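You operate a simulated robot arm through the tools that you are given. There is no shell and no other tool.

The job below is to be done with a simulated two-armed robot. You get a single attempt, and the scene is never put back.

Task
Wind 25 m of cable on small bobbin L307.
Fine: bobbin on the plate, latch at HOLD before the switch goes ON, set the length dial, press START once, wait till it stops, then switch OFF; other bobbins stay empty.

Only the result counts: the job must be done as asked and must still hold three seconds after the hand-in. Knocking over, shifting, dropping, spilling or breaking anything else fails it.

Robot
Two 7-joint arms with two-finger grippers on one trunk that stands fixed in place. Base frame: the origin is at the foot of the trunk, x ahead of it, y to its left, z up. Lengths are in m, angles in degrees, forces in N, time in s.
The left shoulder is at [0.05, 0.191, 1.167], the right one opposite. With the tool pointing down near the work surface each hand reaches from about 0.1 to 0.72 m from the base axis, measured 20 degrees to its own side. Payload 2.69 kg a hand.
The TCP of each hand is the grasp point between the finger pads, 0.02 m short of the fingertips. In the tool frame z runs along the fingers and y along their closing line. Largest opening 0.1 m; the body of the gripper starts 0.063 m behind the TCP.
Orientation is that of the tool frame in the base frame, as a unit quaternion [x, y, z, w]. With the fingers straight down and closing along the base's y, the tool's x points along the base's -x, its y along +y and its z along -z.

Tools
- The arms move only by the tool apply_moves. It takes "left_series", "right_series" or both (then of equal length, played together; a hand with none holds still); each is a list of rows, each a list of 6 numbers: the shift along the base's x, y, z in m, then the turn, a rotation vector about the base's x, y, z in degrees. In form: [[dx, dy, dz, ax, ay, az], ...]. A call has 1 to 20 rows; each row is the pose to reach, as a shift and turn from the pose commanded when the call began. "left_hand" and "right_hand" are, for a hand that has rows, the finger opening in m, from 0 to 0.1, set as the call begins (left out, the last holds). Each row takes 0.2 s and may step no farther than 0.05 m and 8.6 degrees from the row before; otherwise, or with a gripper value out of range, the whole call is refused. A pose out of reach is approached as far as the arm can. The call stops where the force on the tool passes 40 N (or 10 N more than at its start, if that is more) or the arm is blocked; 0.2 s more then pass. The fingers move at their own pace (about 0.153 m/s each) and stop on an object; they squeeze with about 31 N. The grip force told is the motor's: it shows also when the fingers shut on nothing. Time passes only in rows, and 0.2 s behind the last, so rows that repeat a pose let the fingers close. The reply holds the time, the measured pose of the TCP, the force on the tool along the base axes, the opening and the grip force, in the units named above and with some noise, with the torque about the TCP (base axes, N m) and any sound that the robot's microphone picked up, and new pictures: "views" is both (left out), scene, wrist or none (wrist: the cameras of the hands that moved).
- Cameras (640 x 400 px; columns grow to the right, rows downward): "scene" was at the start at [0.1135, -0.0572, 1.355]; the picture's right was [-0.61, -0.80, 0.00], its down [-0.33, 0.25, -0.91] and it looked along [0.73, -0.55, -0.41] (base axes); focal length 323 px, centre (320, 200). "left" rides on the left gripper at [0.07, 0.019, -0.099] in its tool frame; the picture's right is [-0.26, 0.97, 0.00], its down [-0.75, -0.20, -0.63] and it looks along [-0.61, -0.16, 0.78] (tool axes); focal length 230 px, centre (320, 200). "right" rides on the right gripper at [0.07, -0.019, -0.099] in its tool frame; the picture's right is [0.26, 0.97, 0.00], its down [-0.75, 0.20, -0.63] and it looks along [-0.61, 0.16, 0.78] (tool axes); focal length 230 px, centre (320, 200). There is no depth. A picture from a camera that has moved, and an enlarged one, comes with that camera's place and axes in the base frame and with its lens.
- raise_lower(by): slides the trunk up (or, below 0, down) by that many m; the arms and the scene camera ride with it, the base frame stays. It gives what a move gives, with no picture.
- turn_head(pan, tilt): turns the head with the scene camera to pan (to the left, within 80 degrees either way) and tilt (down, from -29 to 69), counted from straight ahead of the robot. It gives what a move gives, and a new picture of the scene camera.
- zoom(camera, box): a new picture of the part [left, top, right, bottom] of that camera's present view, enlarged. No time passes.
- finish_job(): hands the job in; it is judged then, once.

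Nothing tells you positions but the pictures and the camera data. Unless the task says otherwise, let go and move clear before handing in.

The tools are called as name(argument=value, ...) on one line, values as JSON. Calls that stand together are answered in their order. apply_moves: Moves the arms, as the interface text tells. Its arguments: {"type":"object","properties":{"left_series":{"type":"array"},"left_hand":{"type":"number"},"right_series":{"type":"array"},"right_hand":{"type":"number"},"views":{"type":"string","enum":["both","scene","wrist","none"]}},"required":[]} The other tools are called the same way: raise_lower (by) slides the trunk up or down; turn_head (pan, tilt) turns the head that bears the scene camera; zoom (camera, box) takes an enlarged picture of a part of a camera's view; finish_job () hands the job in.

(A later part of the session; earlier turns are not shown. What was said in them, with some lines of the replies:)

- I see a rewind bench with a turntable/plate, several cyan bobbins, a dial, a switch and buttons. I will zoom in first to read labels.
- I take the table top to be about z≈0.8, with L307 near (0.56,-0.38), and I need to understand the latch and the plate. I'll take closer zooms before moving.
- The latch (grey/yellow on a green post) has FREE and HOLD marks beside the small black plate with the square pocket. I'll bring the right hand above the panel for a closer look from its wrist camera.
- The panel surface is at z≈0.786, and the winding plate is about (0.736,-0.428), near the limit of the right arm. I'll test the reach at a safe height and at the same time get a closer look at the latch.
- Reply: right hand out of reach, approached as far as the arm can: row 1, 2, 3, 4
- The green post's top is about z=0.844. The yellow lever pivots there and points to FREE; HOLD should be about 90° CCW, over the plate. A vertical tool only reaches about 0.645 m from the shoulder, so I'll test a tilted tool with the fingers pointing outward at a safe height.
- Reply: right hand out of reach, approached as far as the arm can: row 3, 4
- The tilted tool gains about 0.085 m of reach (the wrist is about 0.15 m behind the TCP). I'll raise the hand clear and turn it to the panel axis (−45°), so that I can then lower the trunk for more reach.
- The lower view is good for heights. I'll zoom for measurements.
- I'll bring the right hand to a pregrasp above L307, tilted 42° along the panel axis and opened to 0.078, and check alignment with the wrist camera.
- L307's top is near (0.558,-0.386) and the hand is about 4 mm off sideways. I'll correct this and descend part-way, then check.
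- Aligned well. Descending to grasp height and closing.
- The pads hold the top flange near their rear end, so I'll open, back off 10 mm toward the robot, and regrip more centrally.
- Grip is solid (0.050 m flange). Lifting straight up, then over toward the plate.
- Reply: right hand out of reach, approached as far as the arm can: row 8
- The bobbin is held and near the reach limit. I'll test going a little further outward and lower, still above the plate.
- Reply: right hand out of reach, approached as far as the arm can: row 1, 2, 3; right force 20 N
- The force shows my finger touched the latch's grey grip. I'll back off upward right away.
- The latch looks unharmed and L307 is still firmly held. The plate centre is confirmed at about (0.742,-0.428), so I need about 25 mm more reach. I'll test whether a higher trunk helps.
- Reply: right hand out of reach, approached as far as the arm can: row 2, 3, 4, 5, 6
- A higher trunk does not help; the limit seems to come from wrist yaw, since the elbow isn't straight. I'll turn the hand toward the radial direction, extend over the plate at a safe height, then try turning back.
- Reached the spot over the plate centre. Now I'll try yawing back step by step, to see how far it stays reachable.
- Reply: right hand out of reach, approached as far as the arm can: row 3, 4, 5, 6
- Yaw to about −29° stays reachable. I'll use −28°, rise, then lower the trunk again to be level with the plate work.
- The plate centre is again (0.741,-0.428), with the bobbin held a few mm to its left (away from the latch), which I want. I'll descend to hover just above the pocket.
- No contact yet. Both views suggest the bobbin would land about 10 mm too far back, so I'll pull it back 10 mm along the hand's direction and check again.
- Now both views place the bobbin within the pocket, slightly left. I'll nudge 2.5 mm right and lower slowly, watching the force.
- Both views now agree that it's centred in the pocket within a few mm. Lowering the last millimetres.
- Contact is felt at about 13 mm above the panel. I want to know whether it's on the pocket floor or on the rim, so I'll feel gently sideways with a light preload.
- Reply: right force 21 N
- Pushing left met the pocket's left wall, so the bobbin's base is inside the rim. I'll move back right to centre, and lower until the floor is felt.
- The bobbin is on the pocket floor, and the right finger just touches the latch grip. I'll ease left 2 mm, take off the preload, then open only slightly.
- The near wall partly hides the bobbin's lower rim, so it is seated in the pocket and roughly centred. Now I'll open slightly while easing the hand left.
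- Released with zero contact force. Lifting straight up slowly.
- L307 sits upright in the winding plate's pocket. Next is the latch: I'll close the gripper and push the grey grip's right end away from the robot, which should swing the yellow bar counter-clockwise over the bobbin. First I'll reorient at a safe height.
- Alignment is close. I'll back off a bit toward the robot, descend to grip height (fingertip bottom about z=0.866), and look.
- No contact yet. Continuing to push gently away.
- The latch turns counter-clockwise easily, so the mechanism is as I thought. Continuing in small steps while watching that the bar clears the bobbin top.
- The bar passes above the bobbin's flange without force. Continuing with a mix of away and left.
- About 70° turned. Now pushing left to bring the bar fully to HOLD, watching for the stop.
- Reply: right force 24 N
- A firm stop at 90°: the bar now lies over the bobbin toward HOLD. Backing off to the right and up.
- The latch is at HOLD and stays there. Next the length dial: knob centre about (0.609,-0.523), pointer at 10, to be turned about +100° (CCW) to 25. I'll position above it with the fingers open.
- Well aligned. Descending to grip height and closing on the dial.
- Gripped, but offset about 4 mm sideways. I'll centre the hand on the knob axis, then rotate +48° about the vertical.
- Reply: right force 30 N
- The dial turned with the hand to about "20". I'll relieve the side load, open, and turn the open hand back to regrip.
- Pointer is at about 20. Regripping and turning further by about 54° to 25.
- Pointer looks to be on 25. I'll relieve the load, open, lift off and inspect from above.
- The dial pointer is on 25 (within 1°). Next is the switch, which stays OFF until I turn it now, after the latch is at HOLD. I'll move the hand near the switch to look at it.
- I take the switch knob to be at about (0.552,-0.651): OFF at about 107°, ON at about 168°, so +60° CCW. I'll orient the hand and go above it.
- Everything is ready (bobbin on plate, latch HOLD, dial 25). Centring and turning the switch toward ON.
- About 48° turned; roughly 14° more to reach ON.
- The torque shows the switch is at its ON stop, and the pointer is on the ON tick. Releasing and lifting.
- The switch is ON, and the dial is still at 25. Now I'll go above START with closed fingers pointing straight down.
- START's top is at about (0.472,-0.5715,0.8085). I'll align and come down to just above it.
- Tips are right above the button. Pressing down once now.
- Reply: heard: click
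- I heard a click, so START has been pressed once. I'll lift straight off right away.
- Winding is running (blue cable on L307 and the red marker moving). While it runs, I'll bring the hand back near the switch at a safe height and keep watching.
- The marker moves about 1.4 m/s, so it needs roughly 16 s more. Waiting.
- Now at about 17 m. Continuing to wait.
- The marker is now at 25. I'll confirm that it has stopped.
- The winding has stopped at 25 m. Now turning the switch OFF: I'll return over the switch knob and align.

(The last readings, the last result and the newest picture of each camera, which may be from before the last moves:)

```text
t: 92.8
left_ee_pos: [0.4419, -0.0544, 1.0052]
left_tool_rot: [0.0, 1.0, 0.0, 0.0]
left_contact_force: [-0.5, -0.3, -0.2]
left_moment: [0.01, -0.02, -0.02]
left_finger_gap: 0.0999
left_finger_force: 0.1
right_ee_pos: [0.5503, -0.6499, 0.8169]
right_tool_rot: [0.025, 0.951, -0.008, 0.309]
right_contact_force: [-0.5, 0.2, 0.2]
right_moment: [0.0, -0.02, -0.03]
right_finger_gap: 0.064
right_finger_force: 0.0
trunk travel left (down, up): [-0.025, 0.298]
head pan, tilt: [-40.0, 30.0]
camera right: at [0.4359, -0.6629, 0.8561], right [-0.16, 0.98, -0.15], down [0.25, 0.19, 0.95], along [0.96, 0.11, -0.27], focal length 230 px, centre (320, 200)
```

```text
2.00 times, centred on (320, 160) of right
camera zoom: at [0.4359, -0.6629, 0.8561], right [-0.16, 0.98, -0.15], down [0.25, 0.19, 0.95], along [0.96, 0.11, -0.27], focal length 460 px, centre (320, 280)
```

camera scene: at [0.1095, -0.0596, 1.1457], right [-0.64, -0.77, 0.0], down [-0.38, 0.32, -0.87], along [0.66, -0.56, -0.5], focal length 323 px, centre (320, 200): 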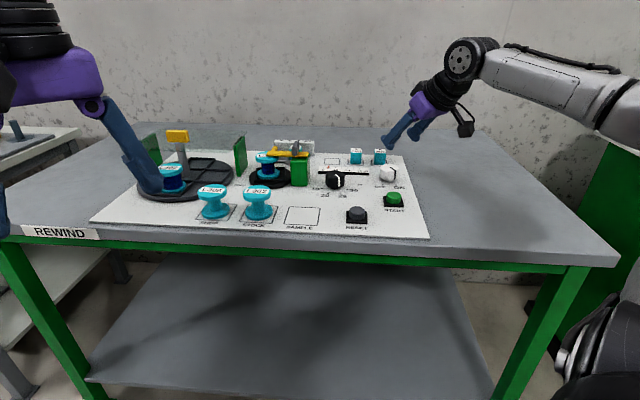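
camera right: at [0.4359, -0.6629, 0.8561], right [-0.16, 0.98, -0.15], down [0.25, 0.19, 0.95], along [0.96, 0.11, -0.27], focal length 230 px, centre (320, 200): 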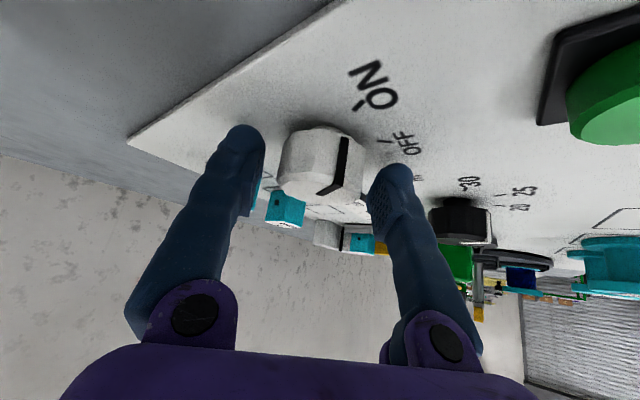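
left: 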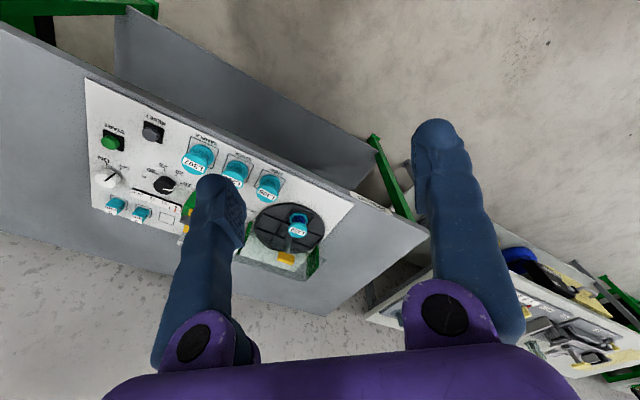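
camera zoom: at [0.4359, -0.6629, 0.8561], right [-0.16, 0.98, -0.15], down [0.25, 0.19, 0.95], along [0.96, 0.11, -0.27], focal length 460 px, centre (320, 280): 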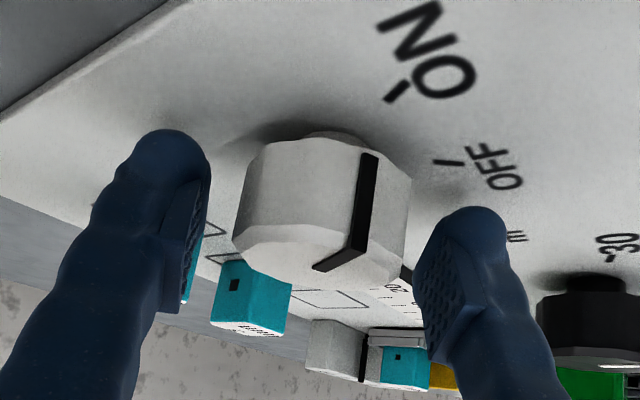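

Well placed. Closing on the switch knob and turning clockwise to OFF.

apply_moves(right_series=[[0, 0, 0, 0, 0, 0], [0, 0, 0, 0, 0, 0], [0, 0, 0, 0, 0, 0]], right_hand=0.02, views="none")

apply_moves(right_series=[[0, 0, 0, 0, 0, -8], [0, 0, 0, 0, 0, -16], [0, 0, 0, 0, 0, -24], [0, 0, 0, 0, 0, -32], [0, 0, 0, 0, 0, -40], [0, 0, 0, 0, 0, -48], [0, 0, 0, 0, 0, -55]], views="wrist")

zoom(camera="right", box=[210, 60, 430, 260])

zoom(camera="scene", box=[355, 140, 425, 210])

```text
t: 93.6
left_ee_pos: [0.4416, -0.0549, 1.0045]
left_tool_rot: [0.0, 1.0, 0.0, -0.001]
left_contact_force: [0.1, -0.6, -0.1]
left_moment: [0.03, 0.02, 0.0]
left_finger_gap: 0.0998
left_finger_force: 0.0
right_ee_pos: [0.5509, -0.6491, 0.8169]
right_tool_rot: [0.025, 0.951, -0.008, 0.31]
right_contact_force: [0.1, 0.3, -0.5]
right_moment: [-0.12, -0.12, -0.01]
right_finger_gap: 0.043
right_finger_force: 45.0
trunk travel left (down, up): [-0.025, 0.298]
head pan, tilt: [-40.0, 30.0]
```

```text
t: 95.2
left_ee_pos: [0.4435, -0.0549, 1.0033]
left_tool_rot: [-0.001, 1.0, 0.001, -0.001]
left_contact_force: [0.9, 0.2, 0.4]
left_moment: [-0.02, -0.01, -0.01]
left_finger_gap: 0.1001
left_finger_force: 0.0
right_ee_pos: [0.5517, -0.6503, 0.8187]
right_tool_rot: [0.462, 0.832, -0.15, 0.269]
right_contact_force: [11.9, 5.2, -11.5]
right_moment: [-0.13, 0.29, -0.01]
right_finger_gap: 0.0432
right_finger_force: 45.0
trunk travel left (down, up): [-0.025, 0.298]
head pan, tilt: [-40.0, 30.0]
camera right: at [0.4754, -0.5628, 0.8566], right [0.71, 0.69, -0.15], down [0.3, -0.1, 0.95], along [0.64, -0.72, -0.27], focal length 230 px, centre (320, 200)
```

right: 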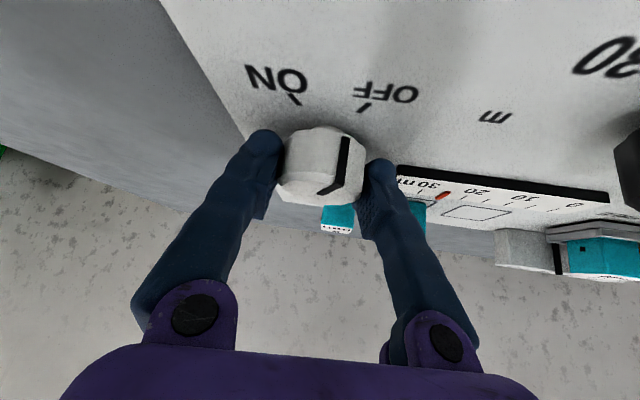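

```text
2.00 times, centred on (320, 160) of right
camera zoom: at [0.4754, -0.5628, 0.8566], right [0.71, 0.69, -0.15], down [0.3, -0.1, 0.95], along [0.64, -0.72, -0.27], focal length 460 px, centre (320, 280)
```

zoom: 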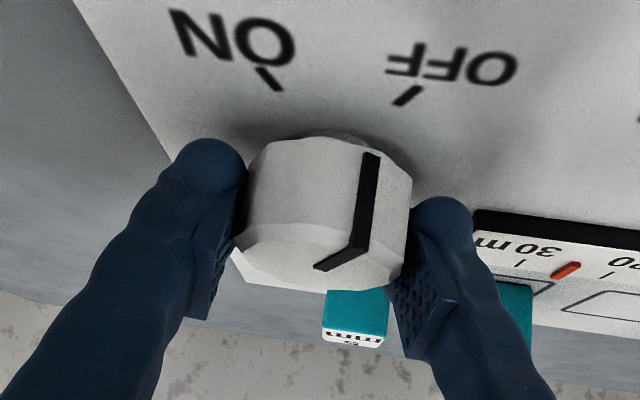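

```text
5.71 times, centred on (390, 175) of scene
camera zoom: at [0.1111, -0.06, 1.1454], right [-0.64, -0.77, 0.0], down [-0.38, 0.32, -0.86], along [0.66, -0.56, -0.5], focal length 1848 px, centre (-80, 343)
```

zoom: 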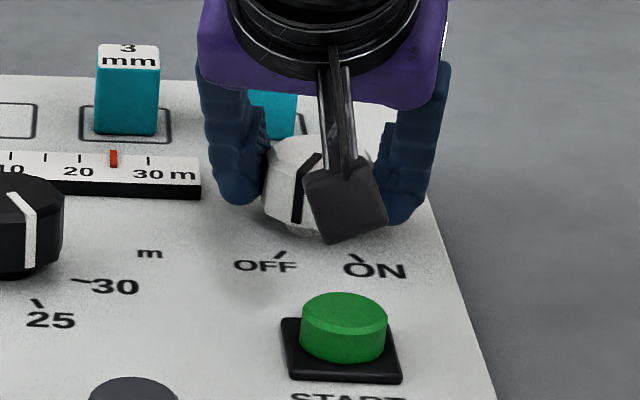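

Nearly there; a few more degrees to reach the OFF stop.

apply_moves(right_series=[[0.001, 0.0005, 0.001, 0, 0, -5], [0.001, 0.0005, 0.001, 0, 0, -9]], views="wrist")

zoom(camera="right", box=[210, 60, 430, 260])

zoom(camera="scene", box=[355, 140, 425, 210])

```text
t: 95.8
left_ee_pos: [0.4426, -0.0553, 1.003]
left_tool_rot: [0.0, 1.0, 0.001, -0.001]
left_contact_force: [-0.1, -0.3, 0.6]
left_moment: [0.01, 0.01, 0.0]
left_finger_gap: 0.1
left_finger_force: 0.0
right_ee_pos: [0.5517, -0.6493, 0.8169]
right_tool_rot: [0.525, 0.793, -0.171, 0.256]
right_contact_force: [4.4, 2.3, -14.2]
right_moment: [-0.02, 0.07, 1.03]
right_finger_gap: 0.0432
right_finger_force: 44.6
trunk travel left (down, up): [-0.025, 0.298]
head pan, tilt: [-40.0, 30.0]
camera right: at [0.4902, -0.5519, 0.857], right [0.81, 0.57, -0.15], down [0.28, -0.14, 0.95], along [0.52, -0.81, -0.27], focal length 230 px, centre (320, 200)
```

right: 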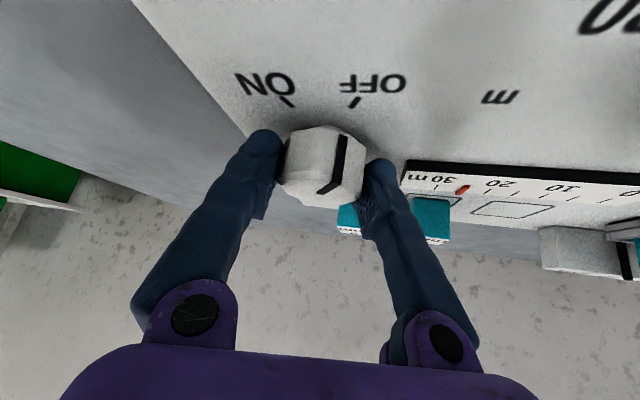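

```text
2.00 times, centred on (320, 160) of right
camera zoom: at [0.4902, -0.5519, 0.857], right [0.81, 0.57, -0.15], down [0.28, -0.14, 0.95], along [0.52, -0.81, -0.27], focal length 460 px, centre (320, 280)
```

zoom: 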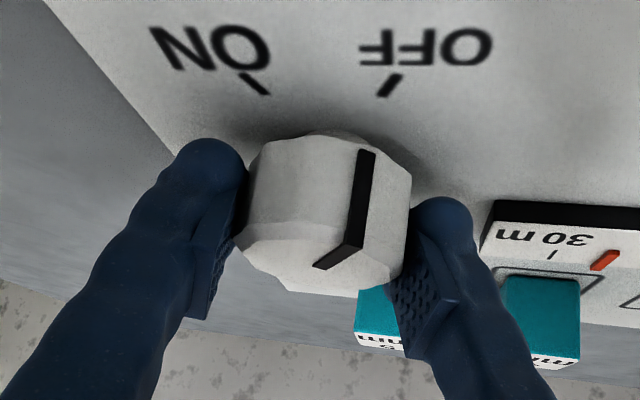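

```text
5.71 times, centred on (390, 175) of scene
camera zoom: at [0.1107, -0.0605, 1.1454], right [-0.64, -0.77, 0.0], down [-0.38, 0.32, -0.86], along [0.66, -0.56, -0.5], focal length 1848 px, centre (-80, 343)
```

zoom: 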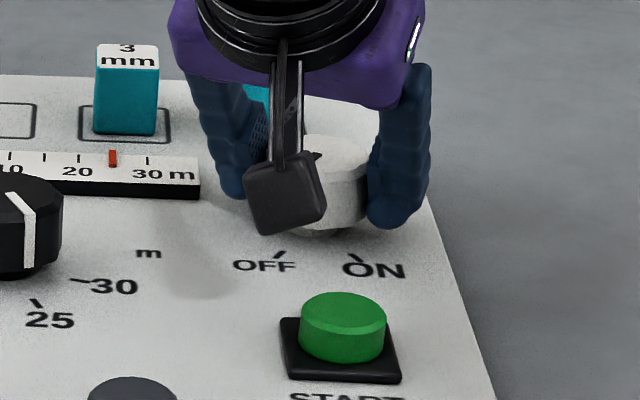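

The torque shows the OFF stop. Releasing, lifting, and moving clear.

apply_moves(right_series=[[0, 0, 0, 0, 0, 2], [0, 0, 0, 0, 0, 2], [0, 0, 0.02, 0, 0, 2], [0, 0, 0.05, 0, 0, 2], [-0.02, 0.02, 0.09, 0, 0, 2], [-0.05, 0.04, 0.12, 0, 0, 2]], right_hand=0.066, views="both")

zoom(camera="scene", box=[330, 140, 425, 220])

zoom(camera="scene", box=[130, 130, 350, 245])

```text
t: 97.2
left_ee_pos: [0.4415, -0.0532, 1.0049]
left_tool_rot: [-0.001, 1.0, 0.001, 0.0]
left_contact_force: [-0.5, -0.1, 0.1]
left_moment: [0.0, 0.01, -0.02]
left_finger_gap: 0.0999
left_finger_force: 0.1
right_ee_pos: [0.5016, -0.6081, 0.9428]
right_tool_rot: [0.511, 0.802, -0.166, 0.261]
right_contact_force: [-0.8, 0.4, 0.3]
right_moment: [0.0, 0.01, -0.01]
right_finger_gap: 0.0657
right_finger_force: 0.0
trunk travel left (down, up): [-0.025, 0.298]
head pan, tilt: [-40.0, 30.0]
camera scene: at [0.1091, -0.0591, 1.1458], right [-0.64, -0.77, 0.0], down [-0.38, 0.32, -0.87], along [0.66, -0.56, -0.5], focal length 323 px, centre (320, 200)
camera right: at [0.4369, -0.5121, 0.9817], right [0.79, 0.6, -0.15], down [0.28, -0.13, 0.95], along [0.55, -0.79, -0.27], focal length 230 px, centre (320, 200)
```

scene: 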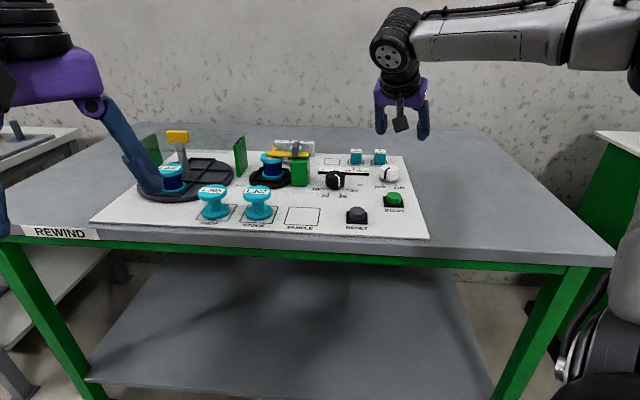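
right: 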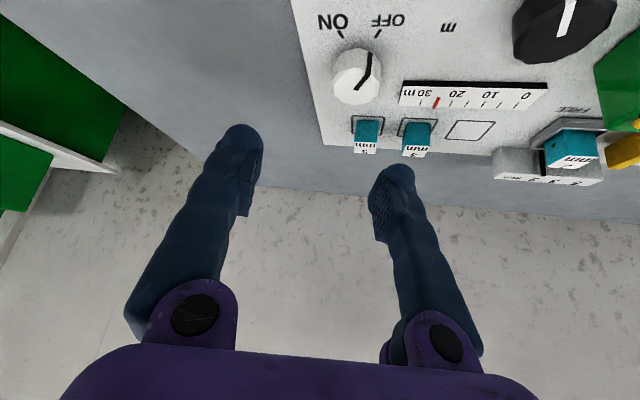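

```text
5.00 times, centred on (378, 180) of scene
camera zoom: at [0.1091, -0.0591, 1.1458], right [-0.64, -0.77, 0.0], down [-0.38, 0.32, -0.87], along [0.66, -0.56, -0.5], focal length 1616 px, centre (32, 300)
```

zoom: 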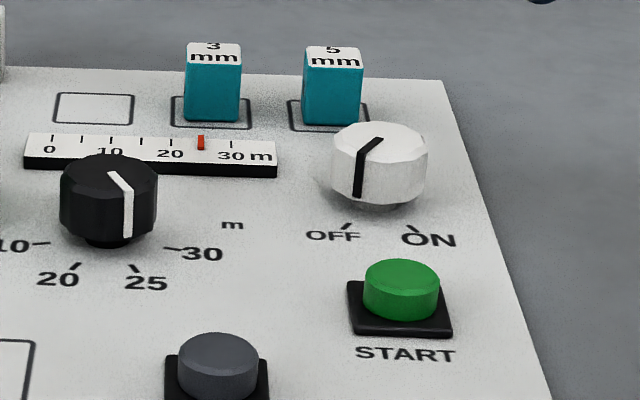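

```text
2.91 times, centred on (240, 188) of scene
camera zoom: at [0.1091, -0.0591, 1.1458], right [-0.64, -0.77, 0.0], down [-0.38, 0.32, -0.87], along [0.66, -0.56, -0.5], focal length 940 px, centre (553, 236)
```

zoom: 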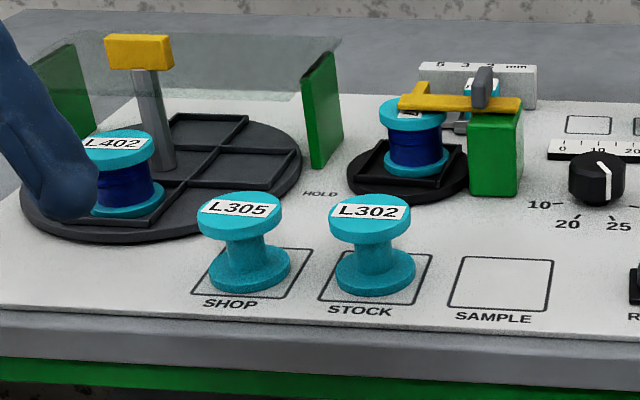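

All is as asked: L307 wound to 25 m and stopped, latch at HOLD, dial at 25, switch back at OFF, other bobbins untouched. I'll move the hand a little further clear and hand in.

apply_moves(right_series=[[-0.02, 0.02, 0.03, 0, 0, 0], [-0.04, 0.04, 0.06, 0, 0, 0], [-0.06, 0.06, 0.09, 0, 0, 0], [-0.06, 0.06, 0.09, 0, 0, 0]], views="scene")

zoom(camera="scene", box=[240, 130, 420, 240])

```text
t: 98.2
left_ee_pos: [0.4423, -0.0556, 1.0044]
left_tool_rot: [0.0, 1.0, 0.001, 0.0]
left_contact_force: [-0.1, 0.7, 0.2]
left_moment: [-0.02, 0.01, -0.01]
left_finger_gap: 0.1001
left_finger_force: 0.1
right_ee_pos: [0.441, -0.5463, 1.0313]
right_tool_rot: [0.511, 0.802, -0.166, 0.261]
right_contact_force: [0.0, 1.0, -0.4]
right_moment: [0.0, -0.02, 0.01]
right_finger_gap: 0.066
right_finger_force: 0.0
trunk travel left (down, up): [-0.025, 0.298]
head pan, tilt: [-40.0, 30.0]
camera scene: at [0.1093, -0.0593, 1.1457], right [-0.64, -0.77, 0.0], down [-0.38, 0.32, -0.87], along [0.66, -0.56, -0.5], focal length 323 px, centre (320, 200)
```

scene: 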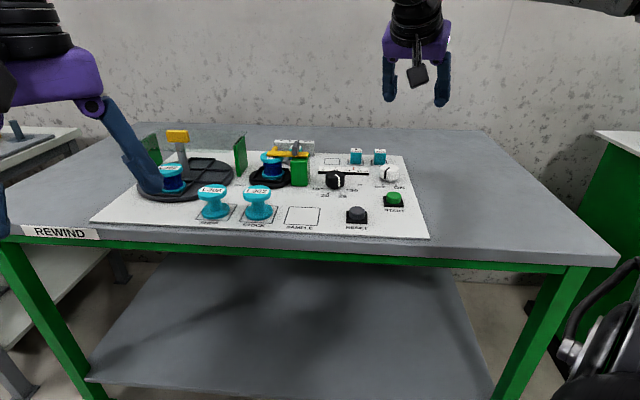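

```text
3.56 times, centred on (330, 185) of scene
camera zoom: at [0.1093, -0.0593, 1.1457], right [-0.64, -0.77, 0.0], down [-0.38, 0.32, -0.87], along [0.66, -0.56, -0.5], focal length 1150 px, centre (284, 253)
```

zoom: 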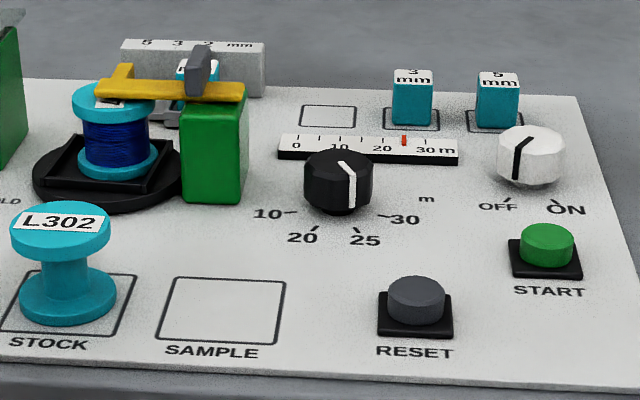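

The final state is good: L307 is wound on the plate with the marker at 25 m, the latch is at HOLD and the switch is OFF. Both hands are clear, so I'm handing in.

finish_job()

```text
The job is handed in.
```

L307 is wound with 25 m of cable and I've handed the job in; I don't have the verdict.

- **Bobbin:** L307 sits in the pocket of the winding plate. The length marker stopped at 25 m and was still there when I checked again about two seconds later.
- **Order:** I turned the latch to HOLD and set the dial to 25 before switching ON. I pressed START once (one click heard), waited for the winding to stop, then switched OFF.
- **Other bobbins:** I did not touch L302, L305 or L402. L302 and L305 were still empty, and L402 already had blue cable on it at the start.

While moving L307 to the plate, a finger bumped the latch's grey grip, at about 20 N. I backed off at once and the latch looked unharmed; it later turned to HOLD normally. Nothing else was knocked or moved that I could see.
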